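You operate a simulated robot arm through the tools that you are given. There is no shell and no other tool.

You are at the controls of a simulated robot arm. One attempt, no reset.

Task
Send the red-clip tube to gate 1 in the blue carrier.
Fine: at speed 5, set before the start; the tube comes from the double orange stand on the ledge; use the long control box's buttons and stop once it is there; leave the rest on the belt.

Only the result counts: the job must be done as asked and must still hold three seconds after the hand-in. Knocking over, shifting, dropping, spilling or breaking anything else fails it.

Robot
A 6-joint arm with a fingered hand, fixed in place. Base frame: the origin is at the foot of the arm, x ahead of it, y to its left, z up. Units: mm, degrees, N and s.
With the tool pointing down near the work surface it reaches from about 100 to 720 mm from the base axis. Its first joint turns from -166.0 to 166.0 degrees. Payload 5 kg.
Tool frame: the origin (TCP) lies between the finger pads and is the grasp point; the fingertips stand 36 mm ahead of it; z points along the fingers, y is the line along which they close. Largest opening 120 mm; the body of the gripper starts 42 mm behind the TCP. The gripper is a hand of 4 fingers: y runs from the thumb to the fingers, the wrist lies at [-19, -123, -211] in the tool frame, and closing takes about 1.5 s.
Orientation is told as [roll, pitch, yaw] about the base's x, y, z axes, in that order, counted from this pose: with the fingers straight down and the wrist toward the robot, the tool's x, y and z point along [0, 1, 0], [1, 0, 0] and [0, 0, -1] of the base frame.

Tools
- The arm moves only by the tool apply_moves. Its argument "steps" is a list of rows, each a list of 6 numbers: the shift along the tool's x, y, z in mm, then the turn, a rotation vector about the tool's x, y, z in degrees. In form: [[dx, dy, dz, rx, ry, rz], ...]. A call has 1 to 20 rows; each row shifts and turns the commanded pose from where the row before left it, along the tool's axes as they then stand. "claw" is the gripper command, from -1 (shut) to 1 (fully open), values between in proportion, set as the call begins (left out, the last holds). Rows are played at 5 a second. More than 50 mm and 8.6 degrees between two rows, or a gripper value outside its range, and nothing of the call is played. A pose out of reach is approached as far as the arm can. The call stops where the force on the tool passes 40 N (or 10 N more than at its start, if that is more) or the arm is blocked; 0.2 s more then pass. Each finger travels about 45 mm/s and halts on what it meets, pressing with about 30 N; the grip force reading is that of the motor and also rises with nothing between the fingers. The clock runs only during rows and for 0.2 s after the last one: add rows that do not move to give the fingers time. It gives the time, the measured TCP pose, the force on the tool (base axes), the opening and the grip force at its end, in the units of the frame above (readings bear some noise), with the torque about the TCP (base axes, N m) and any sound that the robot's microphone picked up.
- Cameras (640 x 400 px; columns grow to the right, rows downward): "scene" is fixed at [219.5, 499.1, 1639.9]; the picture's right is [-0.93, -0.36, 0.00], its down [-0.19, 0.49, -0.85] and it looks along [0.31, -0.79, -0.53] (base axes); focal length 356 px, centre (320, 200). "wrist" rides on the gripper at [73, -101, -142] in the tool frame; the picture's right is [-0.79, 0.29, -0.54], its down [-0.56, -0.70, 0.44] and it looks along [-0.25, 0.65, 0.71] (tool axes); focal length 280 px, centre (320, 200). There is no depth. A picture from a camera that has moved, and an enlarged one, comes with that camera's place and axes in the base frame and with its lens.
- camera(camera): a new picture of that camera. The clock stands still meanwhile.
- lift_body(by): slides the trunk up (or, below 0, down) by that many mm; the arm rides with it, the base frame stays. It gives what a move gives, with no picture.
- curl_fingers(index, middle, ring, thumb_bend, thumb_turn): sets how far each is bent, from 0 (flat) to 100 (curled in); at 30 the hand is open as for a grip, at 70 the pads meet at the TCP. One left out holds its place. A second passes; each finger stops where it meets its share of the squeeze, and holds until it gets a number again. A gripper value or a shape takes the hand back. It gives what a move gives, with no picture; readings hold the bend of each and the force on the fingers (four entries, about 0 where the hand has none), thumb and palm. thumb_turn goes from beside the hand (0) to across from the fingers (100), as for a grip.
- hand_shape(shape): the hand has 4 fingers and takes this shape, open, in about a second: jaw (thumb against the fingers, like two jaws); tri (thumb and two fingers); tip (a fingertip pinch); poke (one finger out to press); point (the index stretched); flat (the hand flat); cup (the hand cupped); fist (a fist). The gripper value then closes the fingers along that shape, each until it touches; the sizes above hold for jaw. It gives what a move gives, with no picture.
- close_up(camera, box): a new picture of the part [left, top, right, bottom] of that camera's present view, enlarged. The clock stands still meanwhile.
- finish_job(): hands the job in; it is judged then, once.

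Places have to be worked out from the pictures, the camera data and where the tool is seen. Open the gripper and draw the arm clear of the work before you hand the job in, unless the task says otherwise.

The tools are called after "Emit:" as a command line: name --pt "numbers of a row" for each row, then --argument value for the rest, lists and objects as JSON in quotes. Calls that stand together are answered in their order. apply_moves: Moves the arm, as the interface text tells. Its arguments: {"type":"object","properties":{"steps":{"type":"array"},"claw":{"type":"number"}},"required":["steps"]} The other tools are called the same way: lift_body (by) slides the trunk up or down; hand_shape (shape) gives the hand a shape; curl_fingers (index, middle, ring, thumb_bend, thumb_turn) moves the fingers one by one; camera (camera) takes a picture; close_up (camera, box) takes an enlarged picture of a part of a camera's view; finish_job () hands the job in.

At the start:

```text
time_s: 0.0
eef_pos: [597.8, -394.4, 1394.5]
tcp_rot: [0.0, 0.0, 0.0]
contact_force: [0.1, 0.5, 0.3]
ft_torque: [0.0, 0.0, -0.01]
grip_width: 119.5
gripper_force: 0.1
shape: jaw
bend: [30.0, 30.0, 30.0, 30.0, 98.0]
finger forces: [0.0, 0.0, 0.0, 0.1, 0.0, 0.0]
trunk travel left (down, up): [-840.0, 0.0]
```

scene: 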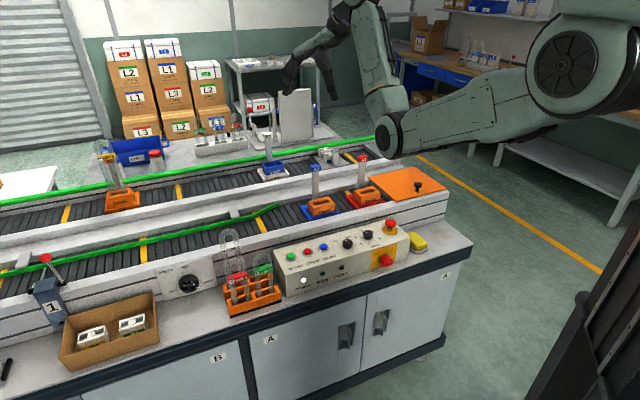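
wrist: 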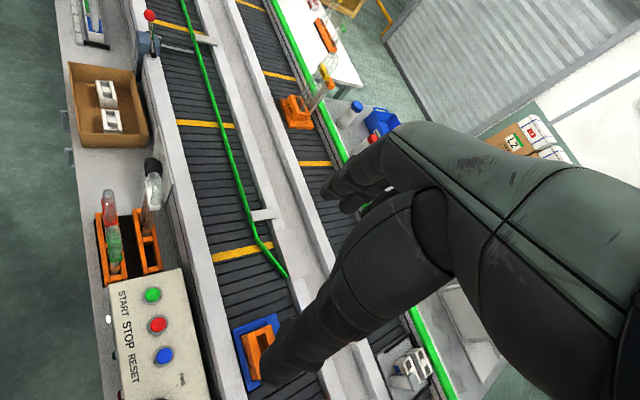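

I start by looking closely at the stand, the control box, the speed dial and the carriers on the belt.

Emit:
close_up --camera "scene" --box '[200, 210, 440, 360]'

Emit:
close_up --camera "scene" --box '[0, 230, 240, 380]'

Emit:
close_up --camera "scene" --box '[240, 120, 460, 257]'

Emit:
close_up --camera "scene" --box '[80, 100, 300, 237]'

```text
2.67 times, centred on (320, 285) of scene
camera zoom: at [219.5, 499.1, 1639.9], right [-0.93, -0.36, 0.0], down [-0.19, 0.49, -0.85], along [0.31, -0.79, -0.53], focal length 948 px, centre (320, -27)
```

zoom: 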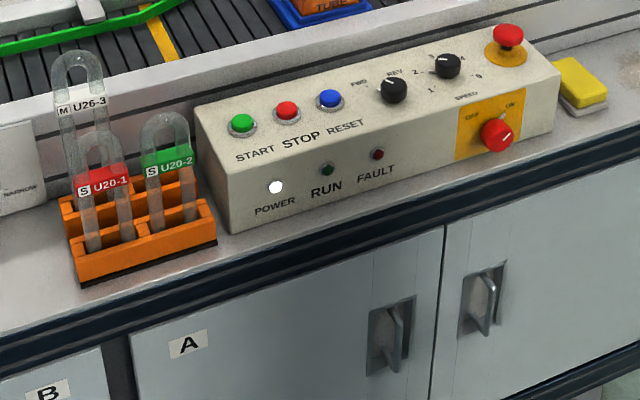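

```text
2.67 times, centred on (120, 305) of scene
camera zoom: at [219.5, 499.1, 1639.9], right [-0.93, -0.36, 0.0], down [-0.19, 0.49, -0.85], along [0.31, -0.79, -0.53], focal length 948 px, centre (853, -80)
```

zoom: 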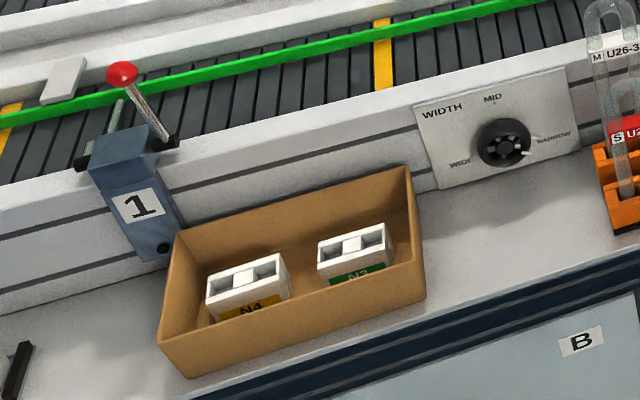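

```text
2.91 times, centred on (350, 188) of scene
camera zoom: at [219.5, 499.1, 1639.9], right [-0.93, -0.36, 0.0], down [-0.19, 0.49, -0.85], along [0.31, -0.79, -0.53], focal length 1034 px, centre (233, 234)
```

zoom: 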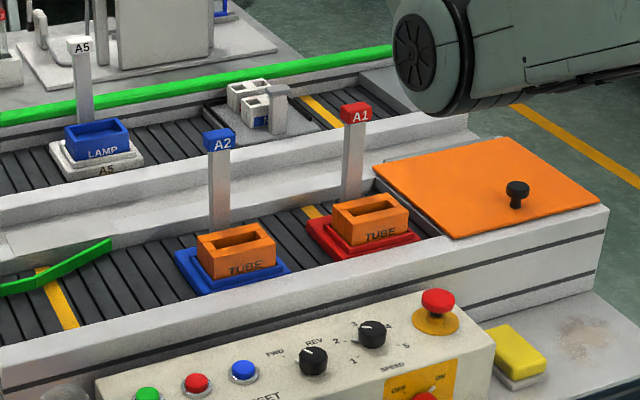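

```text
2.91 times, centred on (190, 168) of scene
camera zoom: at [219.5, 499.1, 1639.9], right [-0.93, -0.36, 0.0], down [-0.19, 0.49, -0.85], along [0.31, -0.79, -0.53], focal length 1034 px, centre (698, 292)
```

zoom: 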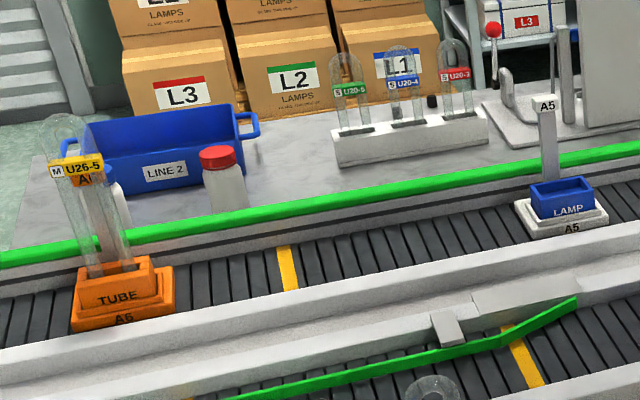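

The red-clip tube looks like the small U20-1 in the orange stand, and A2 on the near belt is the blue carrier. I take enlarged wrist views to triangulate their places before moving.

Emit:
close_up --camera "wrist" --box '[60, 170, 300, 320]'

Emit:
close_up --camera "wrist" --box '[60, 250, 300, 400]'

Emit:
close_up --camera "wrist" --box '[60, 0, 300, 150]'

```text
2.67 times, centred on (180, 245) of wrist
camera zoom: at [495.7, -322.6, 1537.3], right [0.29, -0.79, 0.54], down [-0.7, -0.56, -0.44], along [0.65, -0.25, -0.71], focal length 748 px, centre (693, 80)
```

zoom: 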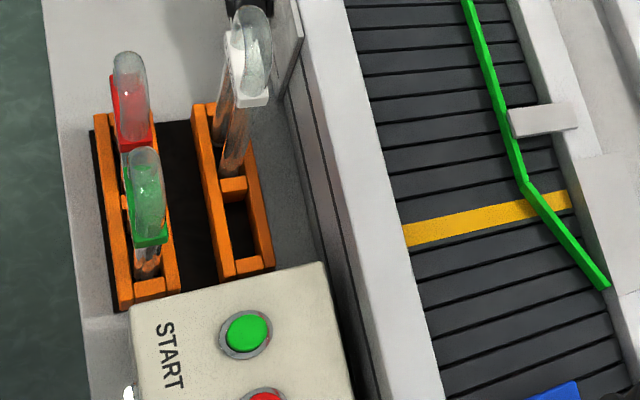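

```text
2.67 times, centred on (180, 325) of wrist
camera zoom: at [495.7, -322.6, 1537.3], right [0.29, -0.79, 0.54], down [-0.7, -0.56, -0.44], along [0.65, -0.25, -0.71], focal length 748 px, centre (693, -133)
```

zoom: 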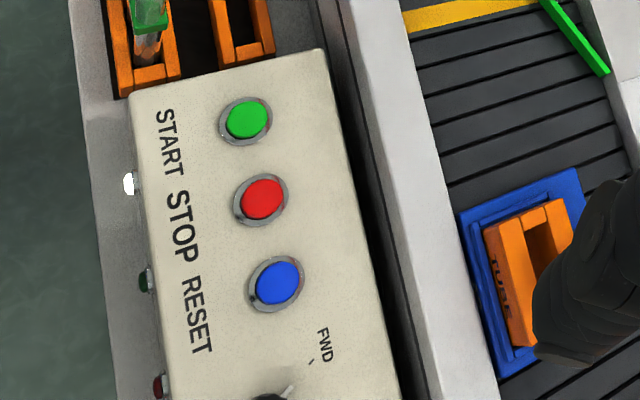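

```text
2.67 times, centred on (180, 75) of wrist
camera zoom: at [495.7, -322.6, 1537.3], right [0.29, -0.79, 0.54], down [-0.7, -0.56, -0.44], along [0.65, -0.25, -0.71], focal length 748 px, centre (693, 533)
```

zoom: 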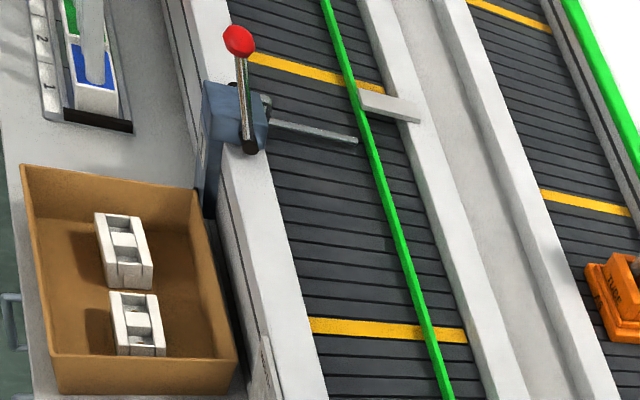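

The stand has two rows: the near row holds red (U20-1) and green (U20-2), with U26-3 behind the red. Gate 1's bar is across the lane. I slide the trunk down by 250 mm, which stays above everything, for a closer look.

Emit:
lift_body --by -250

Emit:
camera --camera "scene"

Emit:
camera --camera "wrist"

```text
time_s: 2.6
eef_pos: [595.6, -395.3, 1144.7]
tcp_rot: [0.1, -0.1, 0.0]
contact_force: [0.3, 0.8, 0.7]
ft_torque: [-0.02, 0.02, -0.01]
grip_width: 119.7
gripper_force: 0.1
shape: jaw
bend: [30.0, 30.0, 30.0, 30.0, 98.0]
finger forces: [0.1, 0.0, 0.1, 0.1, 0.0, 0.0]
trunk travel left (down, up): [-590.0, 250.0]
```

```text
taken
```

scene: 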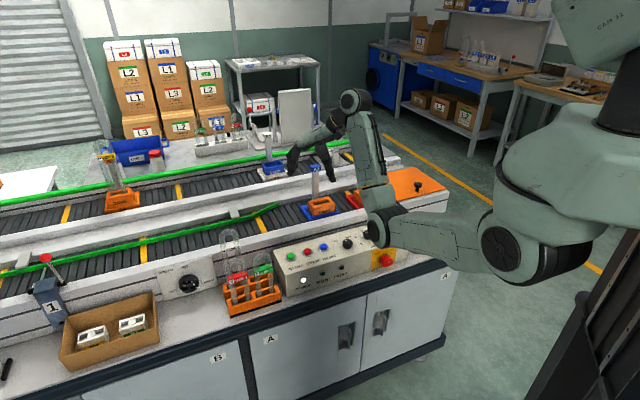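

```text
taken
camera wrist: at [495.6, -322.5, 1287.4], right [0.29, -0.79, 0.54], down [-0.7, -0.56, -0.44], along [0.65, -0.25, -0.71], focal length 280 px, centre (320, 200)
```

wrist: 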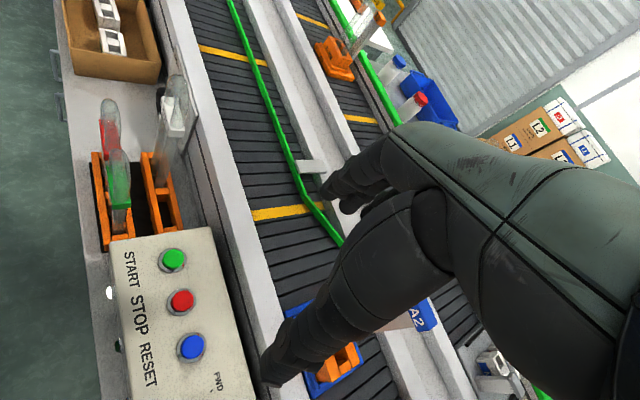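

The hand is now about 250 mm above the buttons. I enlarge the stand, the box and the blue carrier from here.

Emit:
close_up --camera "wrist" --box '[60, 60, 260, 260]'

Emit:
close_up --camera "wrist" --box '[80, 220, 368, 400]'

Emit:
close_up --camera "scene" --box '[200, 160, 440, 310]'

```text
2.00 times, centred on (160, 160) of wrist
camera zoom: at [495.6, -322.5, 1287.4], right [0.29, -0.79, 0.54], down [-0.7, -0.56, -0.44], along [0.65, -0.25, -0.71], focal length 561 px, centre (640, 280)
```

zoom: 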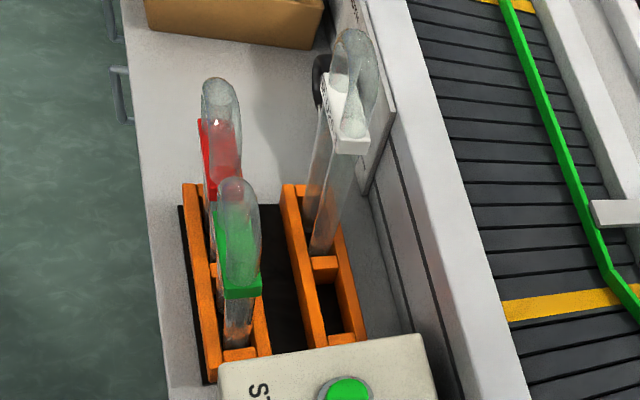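

```text
2.22 times, centred on (224, 310) of wrist
camera zoom: at [495.6, -322.5, 1287.4], right [0.29, -0.79, 0.54], down [-0.7, -0.56, -0.44], along [0.65, -0.25, -0.71], focal length 623 px, centre (533, -44)
```

zoom: 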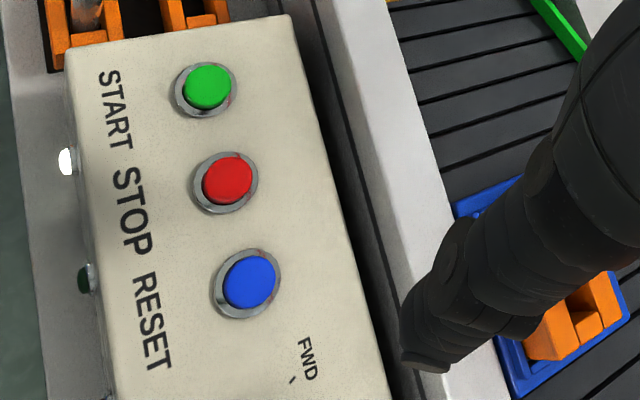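

```text
2.67 times, centred on (320, 235) of scene
camera zoom: at [219.5, 499.1, 1639.9], right [-0.93, -0.36, 0.0], down [-0.19, 0.49, -0.85], along [0.31, -0.79, -0.53], focal length 948 px, centre (320, 107)
```

zoom: 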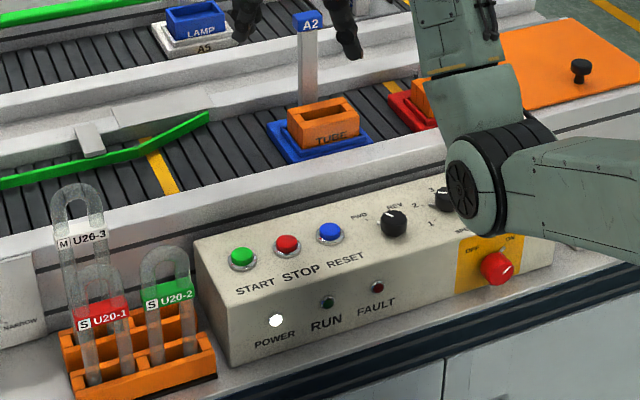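

The red tube's top comes out near (721, -143, 958), STOP near (594, -348, 850) and A2's holder near (630, -566, ~900). The bench runs about 45° to the base. I turn the hand by 45° so it closes across the tubes, then look again.

Emit:
apply_moves --pt "0 0 0 0 0 7.5" --pt "0 0 0 0 0 7.5" --pt "0 0 0 0 0 7.5" --pt "0 0 0 0 0 7.5" --pt "0 0 0 0 0 7.5" --pt "0 0 0 0 0 7.5" --pt "0 0 0 0 0 0"

Emit:
camera --camera "scene"

Emit:
camera --camera "wrist"

```text
time_s: 4.2
eef_pos: [597.2, -394.2, 1145.2]
tcp_rot: [0.2, -0.1, -45.1]
contact_force: [1.1, 0.2, -0.2]
ft_torque: [0.0, 0.03, 0.0]
grip_width: 119.8
gripper_force: 0.0
shape: jaw
bend: [30.0, 30.0, 30.0, 30.0, 98.0]
finger forces: [0.0, 0.0, 0.0, 0.0, 0.0, 0.1]
trunk travel left (down, up): [-590.0, 250.0]
```

```text
taken
```

scene: 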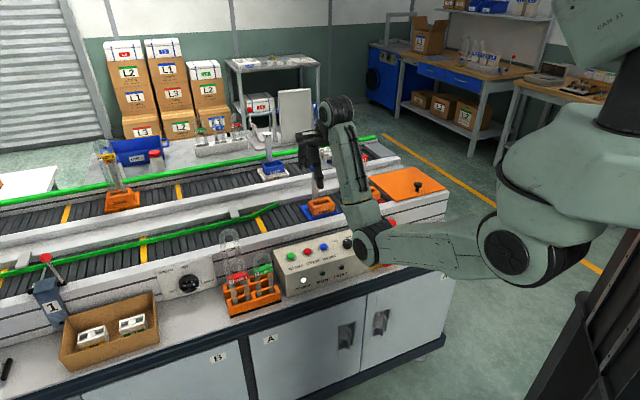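

```text
taken
camera wrist: at [577.0, -272.4, 1287.6], right [-0.36, -0.76, 0.54], down [-0.89, 0.1, -0.45], along [0.28, -0.64, -0.71], focal length 280 px, centre (320, 200)
```

wrist: 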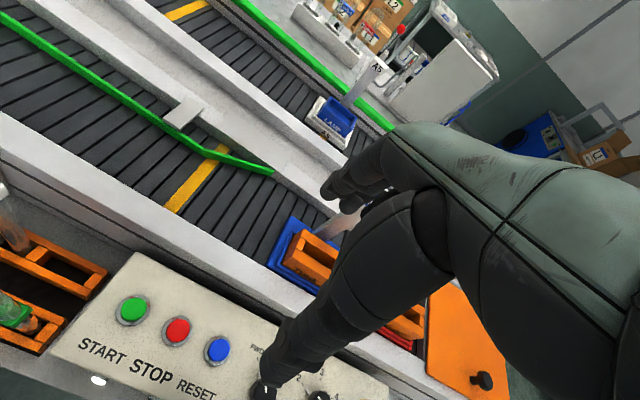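

The wrist camera now looks straight at the blue carrier. I enlarge it and the box's knobs.

Emit:
close_up --camera "wrist" --box '[230, 180, 390, 280]'

Emit:
close_up --camera "wrist" --box '[0, 200, 320, 400]'

Emit:
close_up --camera "scene" --box '[290, 120, 450, 220]'

```text
4.00 times, centred on (310, 230) of wrist
camera zoom: at [577.0, -272.4, 1287.6], right [-0.36, -0.76, 0.54], down [-0.89, 0.1, -0.45], along [0.28, -0.64, -0.71], focal length 1122 px, centre (360, 80)
```

zoom: 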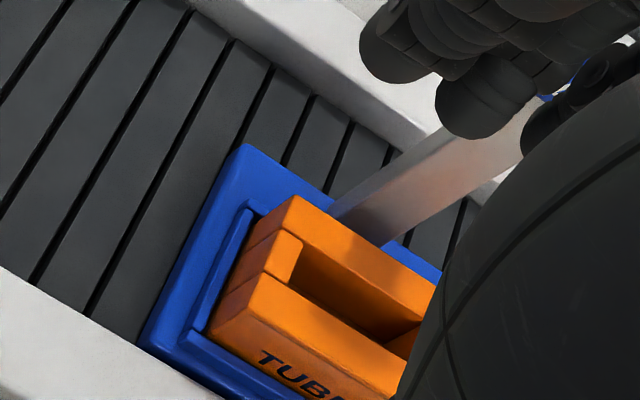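

```text
2.00 times, centred on (160, 300) of wrist
camera zoom: at [577.0, -272.4, 1287.6], right [-0.36, -0.76, 0.54], down [-0.89, 0.1, -0.45], along [0.28, -0.64, -0.71], focal length 561 px, centre (640, 0)
```

zoom: 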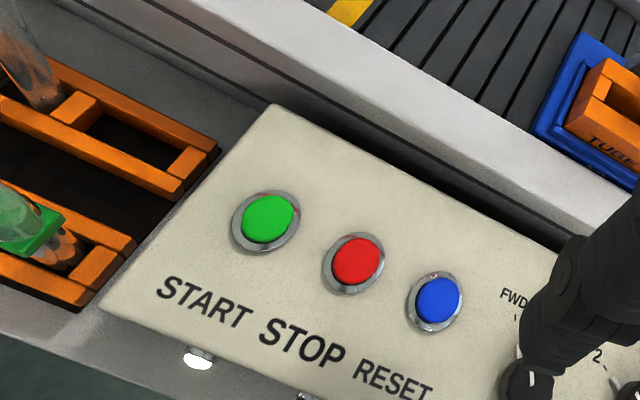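

```text
4.00 times, centred on (370, 170) of scene
camera zoom: at [219.5, 499.1, 1639.9], right [-0.93, -0.36, 0.0], down [-0.19, 0.49, -0.85], along [0.31, -0.79, -0.53], focal length 1422 px, centre (120, 320)
```

zoom: 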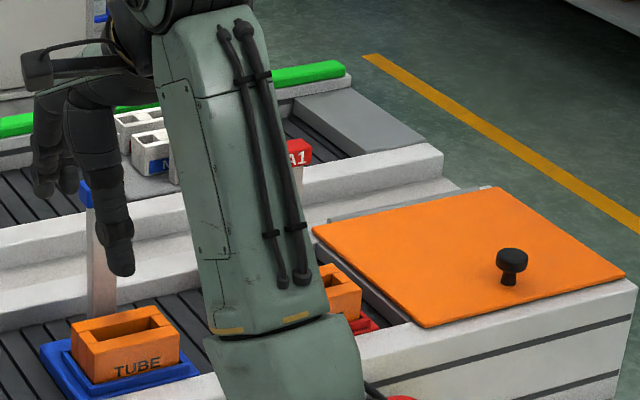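

Before the pick I test whether the arm can reach over the blue carrier with the tool straight down, moving about 140 mm away from the robot at this safe height.

Emit:
apply_moves --pt "0 35 0 0 0 0" --pt "0 35 0 0 0 0" --pt "-20 35 0 0 0 0" --pt "-40 35 0 0 0 0" --pt "-35 0 0 0 0 0" --pt "0 0 0 0 0 0"

Emit:
camera --camera "scene"

Emit:
camera --camera "wrist"

```text
refused: row 4 steps farther than a row can; nothing moved
```

```text
taken
```

scene: 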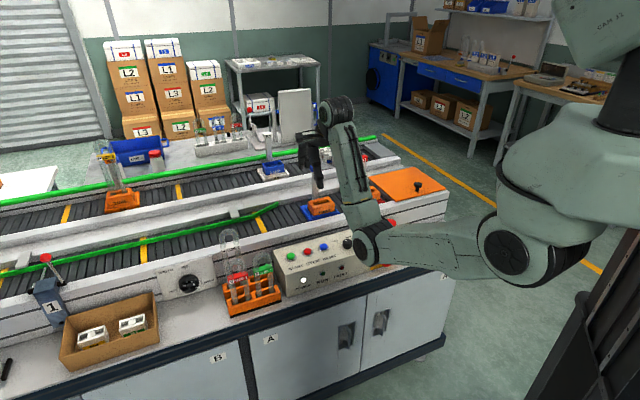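

```text
taken
camera wrist: at [577.0, -272.4, 1287.6], right [-0.36, -0.76, 0.54], down [-0.89, 0.1, -0.45], along [0.28, -0.64, -0.71], focal length 280 px, centre (320, 200)
```

wrist: 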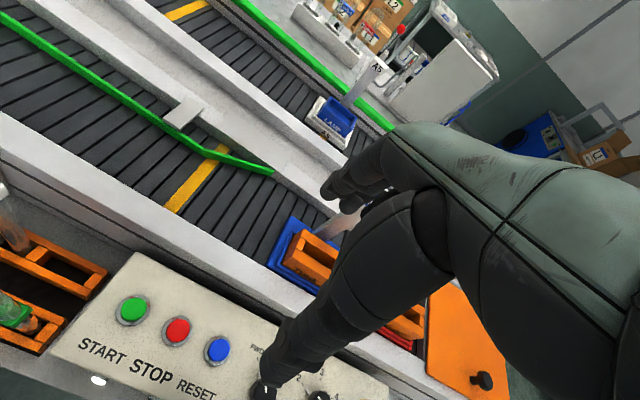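

One row was over the 50 mm limit, so I resend the same reach test with smaller rows.

Emit:
apply_moves --pt "-15 30 0 0 0 0" --pt "-15 30 0 0 0 0" --pt "-20 30 0 0 0 0" --pt "-20 30 0 0 0 0" --pt "-20 25 0 0 0 0" --pt "0 0 0 0 0 0"

Emit:
camera --camera "scene"

Emit:
camera --camera "wrist"

```text
time_s: 5.6
eef_pos: [635.1, -561.2, 1144.5]
tcp_rot: [0.1, 0.0, -45.0]
contact_force: [-0.2, -0.1, 0.6]
ft_torque: [0.01, 0.04, 0.02]
grip_width: 119.6
gripper_force: 0.0
shape: jaw
bend: [30.0, 30.0, 30.0, 30.0, 98.0]
finger forces: [0.0, 0.1, 0.1, 0.0, 0.1, 0.1]
trunk travel left (down, up): [-590.0, 250.0]
```

```text
taken
```

scene: 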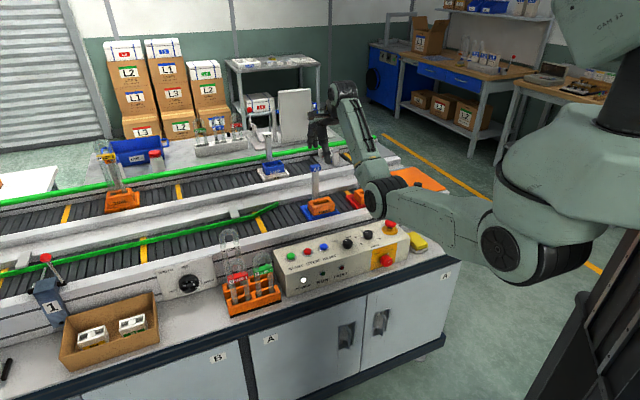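

```text
taken
camera wrist: at [614.6, -438.5, 1286.4], right [-0.36, -0.76, 0.54], down [-0.89, 0.1, -0.45], along [0.29, -0.64, -0.71], focal length 280 px, centre (320, 200)
```

wrist: 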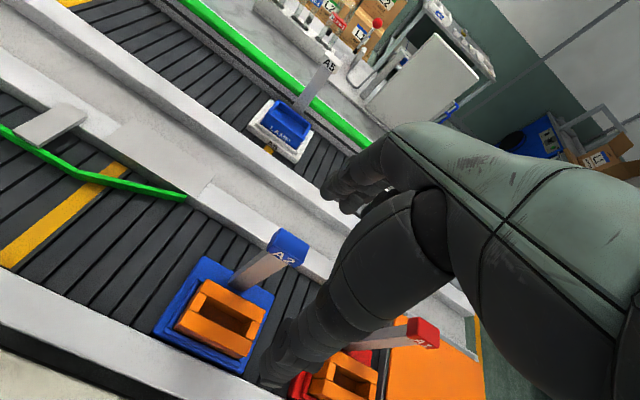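

The arm reaches over A2 (n about 846 mm) with room to spare. I enlarge the blue carrier from here to get its place and slot size.

Emit:
close_up --camera "wrist" --box '[140, 220, 332, 380]'

Emit:
close_up --camera "scene" --box '[280, 150, 376, 230]'

Emit:
close_up --camera "scene" --box '[264, 215, 440, 325]'

```text
2.50 times, centred on (236, 300) of wrist
camera zoom: at [614.6, -438.5, 1286.4], right [-0.36, -0.76, 0.54], down [-0.89, 0.1, -0.45], along [0.29, -0.64, -0.71], focal length 701 px, centre (530, -50)
```

zoom: 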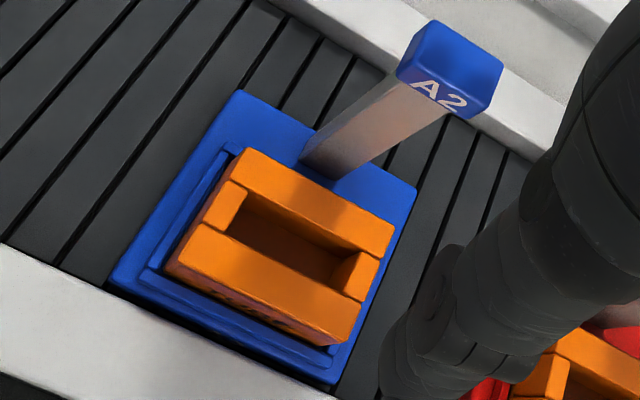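

```text
5.00 times, centred on (328, 190) of scene
camera zoom: at [219.5, 499.1, 1639.9], right [-0.93, -0.36, 0.0], down [-0.19, 0.49, -0.85], along [0.31, -0.79, -0.53], focal length 1777 px, centre (280, 250)
```

zoom: 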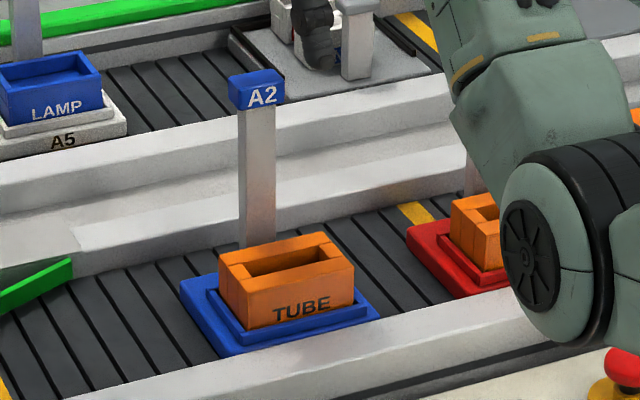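

```text
3.64 times, centred on (352, 270) of scene
camera zoom: at [219.5, 499.1, 1639.9], right [-0.93, -0.36, 0.0], down [-0.19, 0.49, -0.85], along [0.31, -0.79, -0.53], focal length 1293 px, centre (204, -54)
```

zoom: 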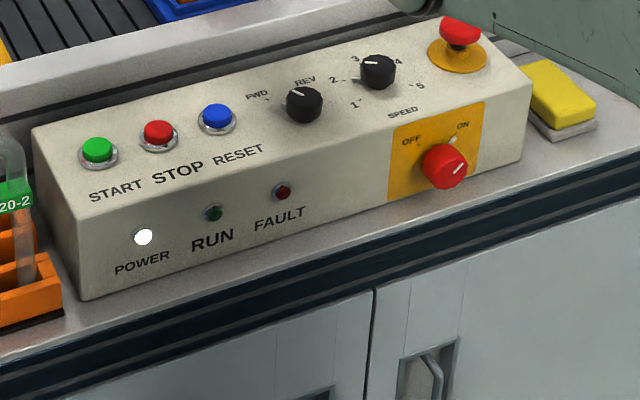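

The pointer on the speed knob seems to sit near 2 and must go to 5. I move back above the right end of the box, at the same height, for a clear look at both knobs.

Emit:
apply_moves --pt "-10 -40 0 0 0 0" --pt "-25 -40 0 0 0 0" --pt "-30 -35 0 0 0 0" --pt "-32 -32 0 0 0 0" --pt "-32 -32 0 0 0 0" --pt "-32 -32 0 0 0 0" --pt "-32 -12 0 0 0 0" --pt "-29 0 0 0 0 0" --pt "0 0 0 0 0 0"

Emit:
camera --camera "scene"

Emit:
camera --camera "wrist"

```text
time_s: 7.6
eef_pos: [336.2, -583.5, 1123.3]
tcp_rot: [0.0, -0.1, -45.0]
contact_force: [-0.2, -1.6, 0.1]
ft_torque: [0.04, 0.0, 0.04]
grip_width: 119.7
gripper_force: 0.1
shape: jaw
bend: [30.0, 30.0, 30.0, 30.0, 98.0]
finger forces: [0.0, 0.1, 0.0, 0.0, 0.0, 0.1]
out of reach, approached as far as the arm can: row 5, 6
trunk travel left (down, up): [-590.0, 250.0]
```

```text
taken
```

scene: 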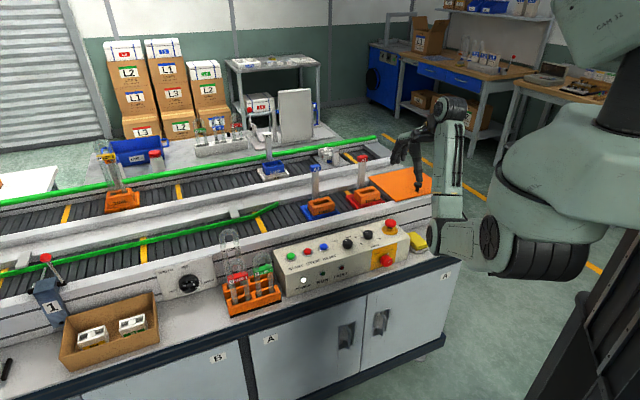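

```text
taken
camera wrist: at [314.8, -459.9, 1265.7], right [-0.36, -0.76, 0.54], down [-0.89, 0.1, -0.44], along [0.29, -0.64, -0.71], focal length 280 px, centre (320, 200)
```

wrist: 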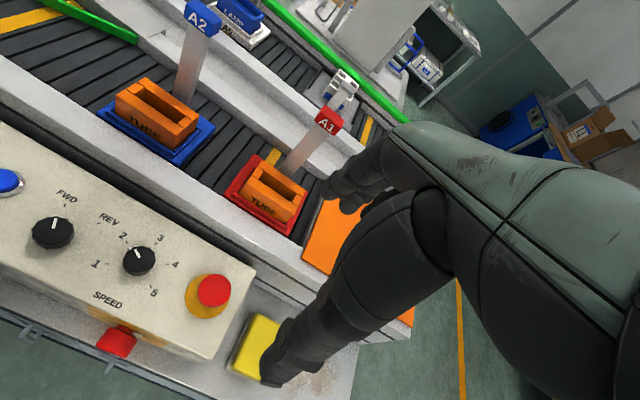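

The knobs are clearly in view now, so I enlarge them.

Emit:
close_up --camera "wrist" --box '[10, 170, 250, 320]'

Emit:
close_up --camera "scene" --box '[328, 215, 424, 275]'

Emit:
close_up --camera "wrist" --box '[80, 0, 380, 190]'

```text
2.67 times, centred on (130, 245) of wrist
camera zoom: at [314.8, -459.9, 1265.7], right [-0.36, -0.76, 0.54], down [-0.89, 0.1, -0.44], along [0.29, -0.64, -0.71], focal length 748 px, centre (827, 80)
```

zoom: 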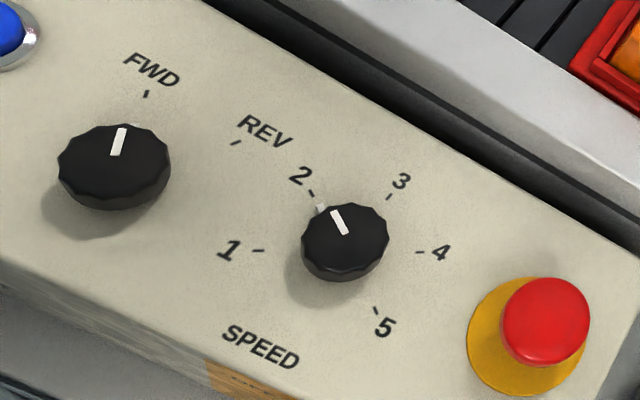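

```text
6.67 times, centred on (376, 245) of scene
camera zoom: at [219.5, 499.1, 1639.9], right [-0.93, -0.36, 0.0], down [-0.19, 0.49, -0.85], along [0.31, -0.79, -0.53], focal length 2370 px, centre (-53, -100)
```

zoom: 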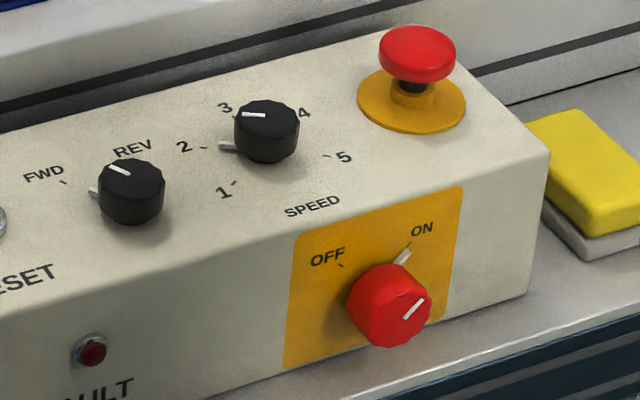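

```text
2.11 times, centred on (230, 95) of wrist
camera zoom: at [314.8, -459.9, 1265.7], right [-0.36, -0.76, 0.54], down [-0.89, 0.1, -0.44], along [0.29, -0.64, -0.71], focal length 590 px, centre (510, 421)
```

zoom: 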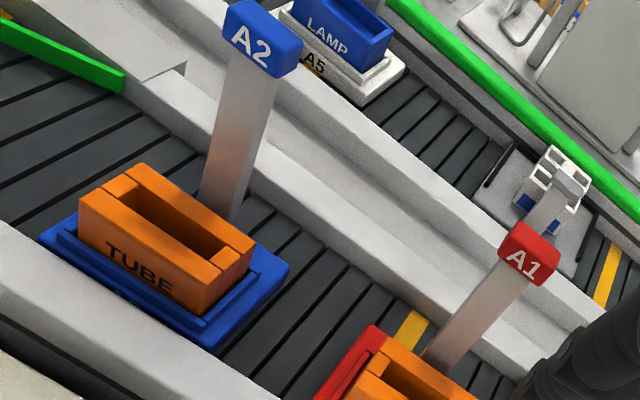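

FWD is selected and the speed pointer is at 2; its ticks are 60° apart, so it needs a 180° clockwise turn to reach 5. I look at the hand itself next, then try the tip and tri shapes to see which suits the knob.

Emit:
close_up --camera "scene" --box '[380, 80, 476, 260]'

Emit:
hand_shape --shape "tri"

Emit:
close_up --camera "scene" --box '[370, 80, 482, 200]'

Emit:
camera --camera "wrist"

```text
2.22 times, centred on (428, 170) of scene
camera zoom: at [219.5, 499.1, 1639.9], right [-0.93, -0.36, 0.0], down [-0.19, 0.49, -0.85], along [0.31, -0.79, -0.53], focal length 790 px, centre (80, 267)
```

zoom: 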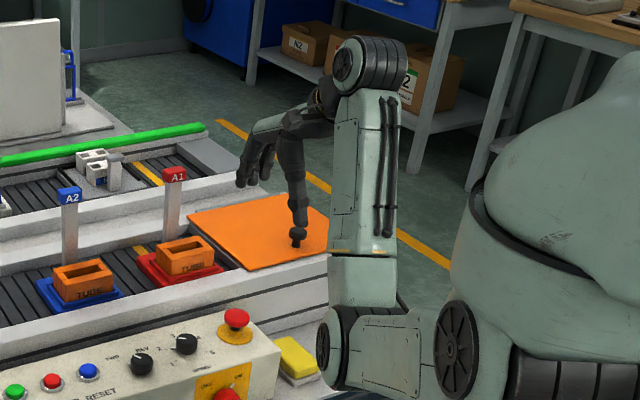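

```text
time_s: 8.5
eef_pos: [335.2, -583.2, 1122.6]
tcp_rot: [0.1, -0.1, -45.0]
contact_force: [0.4, -0.7, -0.1]
ft_torque: [-0.01, 0.03, -0.02]
grip_width: 119.7
gripper_force: 0.1
shape: tri
bend: [30.0, 30.0, 99.0, 30.0, 98.0]
finger forces: [0.0, 0.1, 0.0, 0.0, 0.0, 0.0]
trunk travel left (down, up): [-590.0, 250.0]
```

```text
3.33 times, centred on (426, 140) of scene
camera zoom: at [219.5, 499.1, 1639.9], right [-0.93, -0.36, 0.0], down [-0.19, 0.49, -0.85], along [0.31, -0.79, -0.53], focal length 1185 px, centre (-33, 400)
```

zoom: 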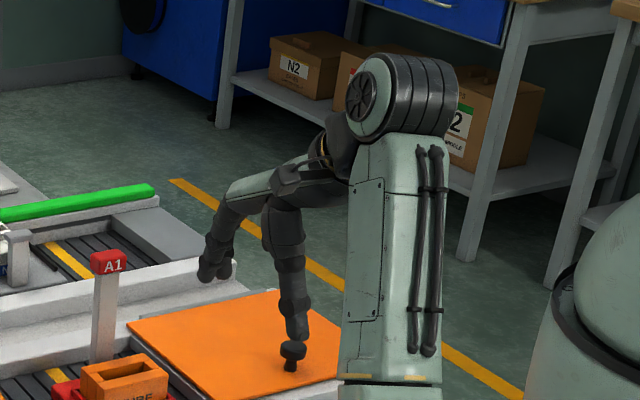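

```text
taken
camera wrist: at [314.6, -460.5, 1265.5], right [-0.36, -0.76, 0.54], down [-0.89, 0.1, -0.45], along [0.29, -0.64, -0.71], focal length 280 px, centre (320, 200)
```

wrist: 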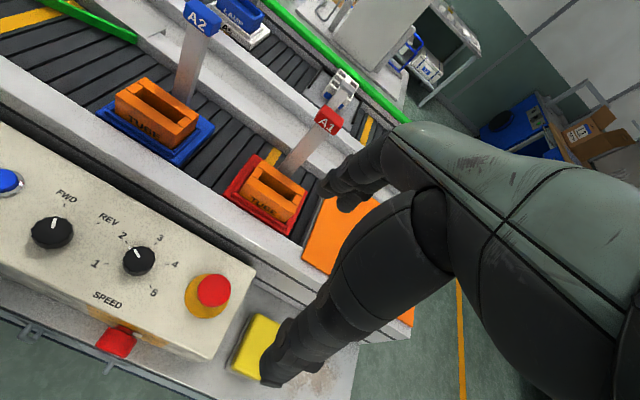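

The tri shape would be lopsided for a round knob, so I return to jaw. My two wrist views put the box top at z≈847 and the speed knob's axis at about (425.5, -502). I half-close the hand, move above the knob and turn to yaw 0.

Emit:
hand_shape --shape "jaw"

Emit:
apply_moves --pt "30 2 30 0 0 0" --pt "30 2 30 0 0 0" --pt "30 1 30 0 0 0" --pt "31 1 30 0 0 0" --pt "0 0 0 0 0 -7.5" --pt "0 0 0 0 0 -7.5" --pt "0 0 0 0 0 -7.5" --pt "0 0 0 0 0 -7.5" --pt "0 0 0 0 0 -7.5" --pt "0 0 0 0 0 -7.5" --pt "0 0 0 0 0 0" --claw 0.1

Emit:
camera --camera "scene"

Emit:
camera --camera "wrist"

```text
time_s: 9.4
eef_pos: [334.9, -583.2, 1123.7]
tcp_rot: [0.1, -0.2, -45.0]
contact_force: [-0.4, -0.5, 0.0]
ft_torque: [-0.02, 0.0, 0.01]
grip_width: 119.6
gripper_force: 0.1
shape: jaw
bend: [30.0, 30.0, 30.0, 30.0, 98.0]
finger forces: [0.1, 0.0, 0.0, 0.0, 0.0, 0.0]
trunk travel left (down, up): [-590.0, 250.0]
```

```text
time_s: 11.8
eef_pos: [424.4, -500.7, 1004.1]
tcp_rot: [0.0, -0.1, 0.1]
contact_force: [0.1, 0.1, -0.5]
ft_torque: [-0.02, 0.01, 0.01]
grip_width: 66.7
gripper_force: 0.2
shape: jaw
bend: [74.0, 43.0, 40.0, 67.0, 100.0]
finger forces: [0.1, 0.0, 0.0, 0.0, 0.0, 0.0]
trunk travel left (down, up): [-590.0, 250.0]
```

```text
taken
```

scene: 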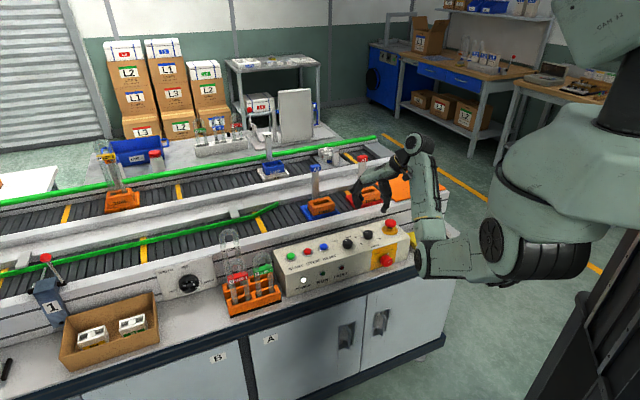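

```text
taken
camera wrist: at [323.1, -428.9, 1146.3], right [0.29, -0.79, 0.54], down [-0.7, -0.56, -0.44], along [0.66, -0.25, -0.71], focal length 280 px, centre (320, 200)
```

wrist: 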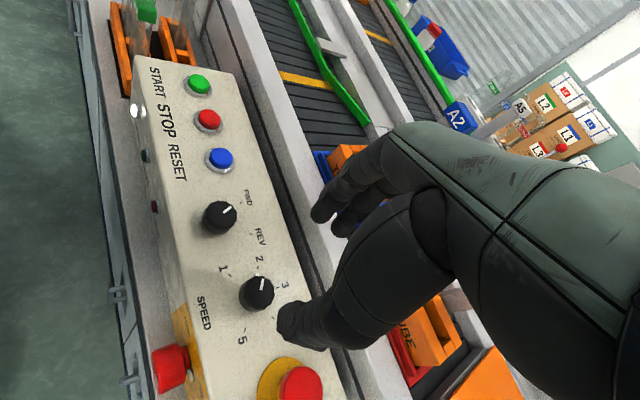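

The hand is above the knob at z 1004. I enlarge the view of the hand to see how the fingers lie relative to the knob.

Emit:
close_up --camera "scene" --box '[330, 120, 450, 270]'

Emit:
close_up --camera "wrist" --box '[160, 150, 400, 400]'

```text
2.67 times, centred on (390, 195) of scene
camera zoom: at [219.5, 499.1, 1639.9], right [-0.93, -0.36, 0.0], down [-0.19, 0.49, -0.85], along [0.31, -0.79, -0.53], focal length 948 px, centre (133, 213)
```

zoom: 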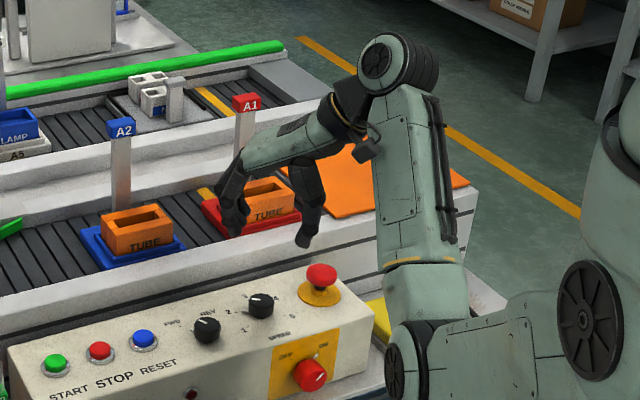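

```text
1.60 times, centred on (280, 275) of wrist
camera zoom: at [323.1, -428.9, 1146.3], right [0.29, -0.79, 0.54], down [-0.7, -0.56, -0.44], along [0.66, -0.25, -0.71], focal length 449 px, centre (384, 80)
```

zoom: 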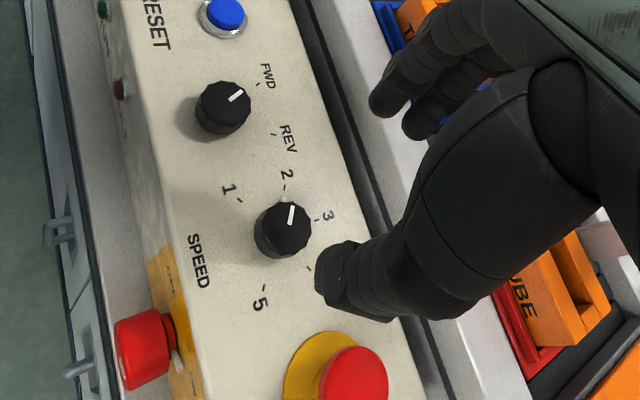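

The two views agree on the knob axis, about (424.7, -503). The thumb sits on the -x side and the fingers on the +x side, both clear of the E-stop and the FWD knob. I descend to z 905 and check.

Emit:
apply_moves --pt "-2 0 30 0 0 0" --pt "0 0 30 0 0 0" --pt "0 0 20 0 0 0" --pt "0 0 19 0 0 0" --pt "0 0 0 0 0 0"

Emit:
close_up --camera "scene" --box '[340, 180, 430, 270]'

Emit:
camera --camera "wrist"

```text
time_s: 13.0
eef_pos: [424.6, -506.1, 904.8]
tcp_rot: [0.0, -0.1, 0.0]
contact_force: [0.4, 0.4, 0.0]
ft_torque: [0.0, 0.01, 0.02]
grip_width: 66.4
gripper_force: 0.0
shape: jaw
bend: [74.0, 43.0, 40.0, 67.0, 100.0]
finger forces: [0.1, 0.0, 0.0, 0.0, 0.0, 0.0]
trunk travel left (down, up): [-590.0, 250.0]
```

```text
4.44 times, centred on (385, 225) of scene
camera zoom: at [219.5, 499.1, 1639.9], right [-0.93, -0.36, 0.0], down [-0.19, 0.49, -0.85], along [0.31, -0.79, -0.53], focal length 1580 px, centre (31, 89)
```

zoom: 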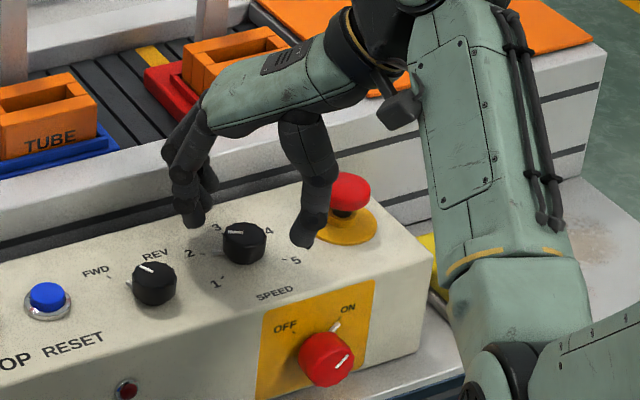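

```text
taken
camera wrist: at [323.9, -433.4, 1047.2], right [0.29, -0.79, 0.54], down [-0.7, -0.56, -0.44], along [0.65, -0.25, -0.71], focal length 280 px, centre (320, 200)
```

wrist: 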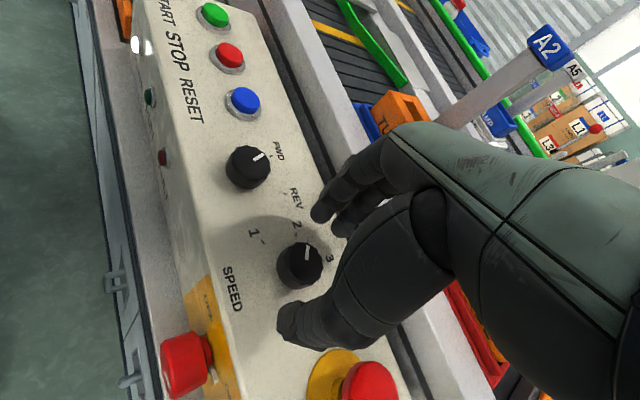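

Fingertips straddle the knob, just a few millimetres below its top, and I am about 3 mm off in y. I correct that, go 11 mm lower and close on the knob.

Emit:
apply_moves --pt "3 0 6 0 0 0" --pt "0 0 5 0 0 0" --pt "0 0 0 0 0 0"

Emit:
apply_moves --pt "0 0 0 0 0 0" --pt "0 0 0 0 0 0" --pt "0 0 0 0 0 0" --pt "0 0 0 0 0 0" --pt "0 0 0 0 0 0" --pt "0 0 0 0 0 0" --claw -1

Emit:
close_up --camera "scene" --box '[340, 180, 430, 270]'

Emit:
camera --camera "wrist"

```text
time_s: 13.8
eef_pos: [425.2, -501.5, 894.6]
tcp_rot: [0.0, -0.1, 0.0]
contact_force: [0.1, -0.2, -1.1]
ft_torque: [0.03, 0.01, 0.01]
grip_width: 66.1
gripper_force: 0.1
shape: jaw
bend: [74.0, 43.0, 40.0, 67.0, 100.0]
finger forces: [0.0, 0.0, 0.0, 0.0, 0.0, 0.1]
trunk travel left (down, up): [-590.0, 250.0]
```

```text
time_s: 15.2
eef_pos: [423.2, -500.5, 895.1]
tcp_rot: [0.1, -0.1, 0.0]
contact_force: [-2.7, 0.4, -0.8]
ft_torque: [0.03, 0.07, -0.03]
grip_width: 23.7
gripper_force: 30.3
shape: jaw
bend: [73.0, 58.0, 62.0, 74.0, 100.0]
finger forces: [14.7, 7.9, 0.1, 0.0, 25.4, 0.0]
trunk travel left (down, up): [-590.0, 250.0]
```

```text
4.44 times, centred on (385, 225) of scene
camera zoom: at [219.5, 499.1, 1639.9], right [-0.93, -0.36, 0.0], down [-0.19, 0.49, -0.85], along [0.31, -0.79, -0.53], focal length 1580 px, centre (31, 89)
```

zoom: 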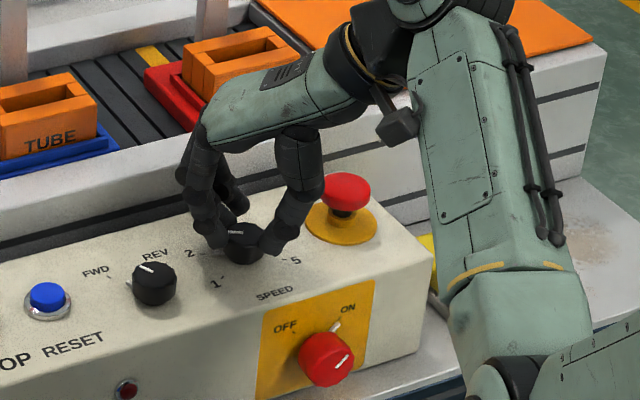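

```text
taken
camera wrist: at [322.5, -429.8, 1036.1], right [0.29, -0.79, 0.54], down [-0.7, -0.56, -0.44], along [0.65, -0.25, -0.71], focal length 280 px, centre (320, 200)
```

wrist: 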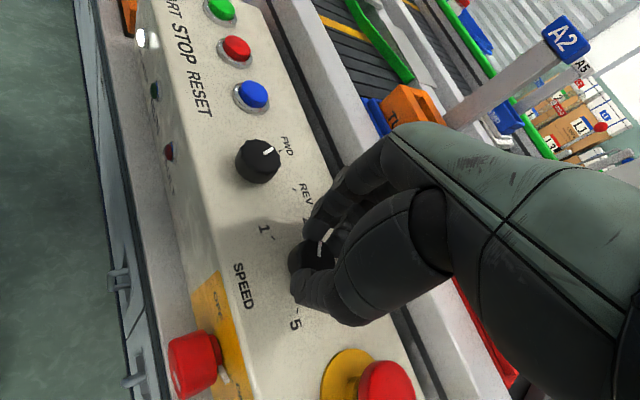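

The thumb, index and middle hold the knob firmly with no side load. I turn 30° clockwise first and check whether the knob follows.

Emit:
apply_moves --pt "0 0 0 0 0 6" --pt "0 0 0 0 0 6" --pt "0 0 0 0 0 6" --pt "0 0 0 0 0 6" --pt "0 0 0 0 0 6" --pt "0 0 0 0 0 0"

Emit:
close_up --camera "scene" --box '[340, 180, 430, 270]'

Emit:
close_up --camera "wrist" --box '[200, 120, 400, 340]'

```text
time_s: 16.6
eef_pos: [425.7, -500.8, 894.4]
tcp_rot: [0.1, -0.1, -30.0]
contact_force: [2.2, 3.5, 1.2]
ft_torque: [0.06, -0.16, 0.05]
grip_width: 23.5
gripper_force: 30.1
shape: jaw
bend: [73.0, 58.0, 62.0, 75.0, 100.0]
finger forces: [17.5, 8.3, 0.1, 0.0, 25.4, 0.0]
trunk travel left (down, up): [-590.0, 250.0]
```

```text
4.44 times, centred on (385, 225) of scene
camera zoom: at [219.5, 499.1, 1639.9], right [-0.93, -0.36, 0.0], down [-0.19, 0.49, -0.85], along [0.31, -0.79, -0.53], focal length 1580 px, centre (31, 89)
```

zoom: 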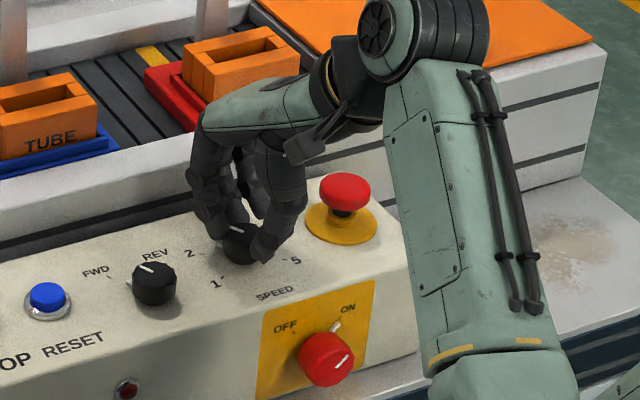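

```text
1.82 times, centred on (300, 230) of wrist
camera zoom: at [373.6, -387.7, 1036.0], right [-0.15, -0.83, 0.54], down [-0.89, -0.13, -0.45], along [0.44, -0.55, -0.71], focal length 510 px, centre (356, 146)
```

zoom: 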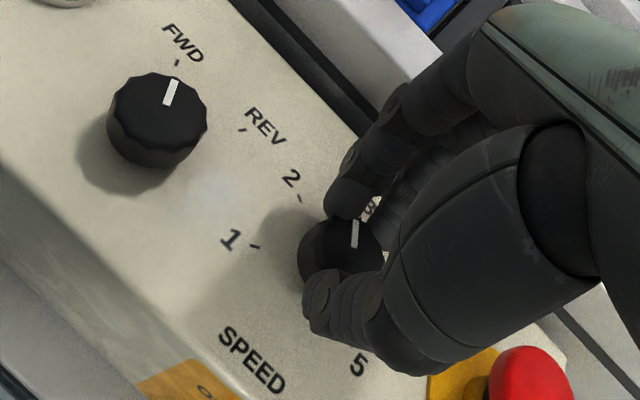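

The pointer has followed the hand, moving from 2 about halfway towards 3. I keep turning another 60°.

Emit:
apply_moves --pt "0 0 0 0 0 6" --pt "0 0 0 0 0 6" --pt "0 0 0 0 0 6" --pt "0 0 0 0 0 6" --pt "0 0 0 0 0 6" --pt "0 0 0 0 0 6" --pt "0 0 0 0 0 6" --pt "0 0 0 0 0 6" --pt "0 0 0 0 0 6" --pt "0 0 0 0 0 6" --pt "0 0 0 0 0 0"

Emit:
close_up --camera "scene" --box '[340, 180, 430, 270]'

Emit:
camera --camera "wrist"

```text
time_s: 19.0
eef_pos: [426.1, -499.4, 892.0]
tcp_rot: [0.1, -0.1, -90.1]
contact_force: [14.0, -5.1, 2.9]
ft_torque: [-0.28, -0.38, 0.1]
grip_width: 23.5
gripper_force: 30.0
shape: jaw
bend: [73.0, 58.0, 62.0, 75.0, 100.0]
finger forces: [22.0, 7.1, 0.0, 0.0, 25.0, 0.0]
trunk travel left (down, up): [-590.0, 250.0]
```

```text
4.44 times, centred on (385, 225) of scene
camera zoom: at [219.5, 499.1, 1639.9], right [-0.93, -0.36, 0.0], down [-0.19, 0.49, -0.85], along [0.31, -0.79, -0.53], focal length 1580 px, centre (31, 89)
```

zoom: 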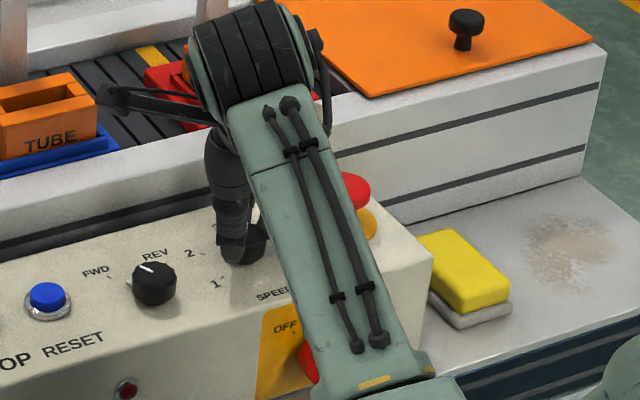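

```text
taken
camera wrist: at [499.7, -399.2, 1036.4], right [-0.79, -0.29, 0.54], down [-0.56, 0.7, -0.45], along [-0.25, -0.65, -0.71], focal length 280 px, centre (320, 200)
```

wrist: 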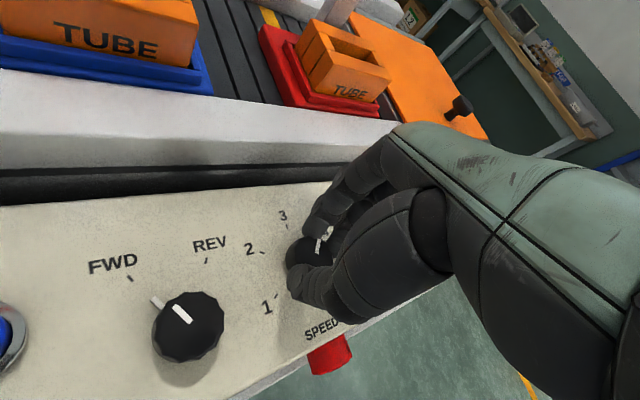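

The hand is at yaw -90 with a modest 14 N side load. I check the pointer before continuing.

Emit:
close_up --camera "wrist" --box '[230, 190, 370, 350]'

```text
2.50 times, centred on (300, 270) of wrist
camera zoom: at [499.7, -399.2, 1036.4], right [-0.79, -0.29, 0.54], down [-0.56, 0.7, -0.45], along [-0.25, -0.65, -0.71], focal length 701 px, centre (370, 25)
```

zoom: 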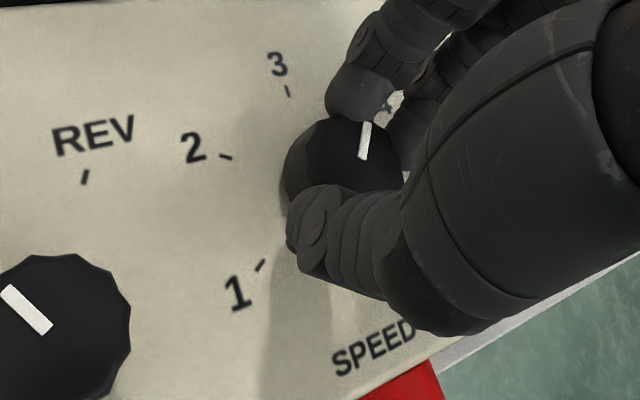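

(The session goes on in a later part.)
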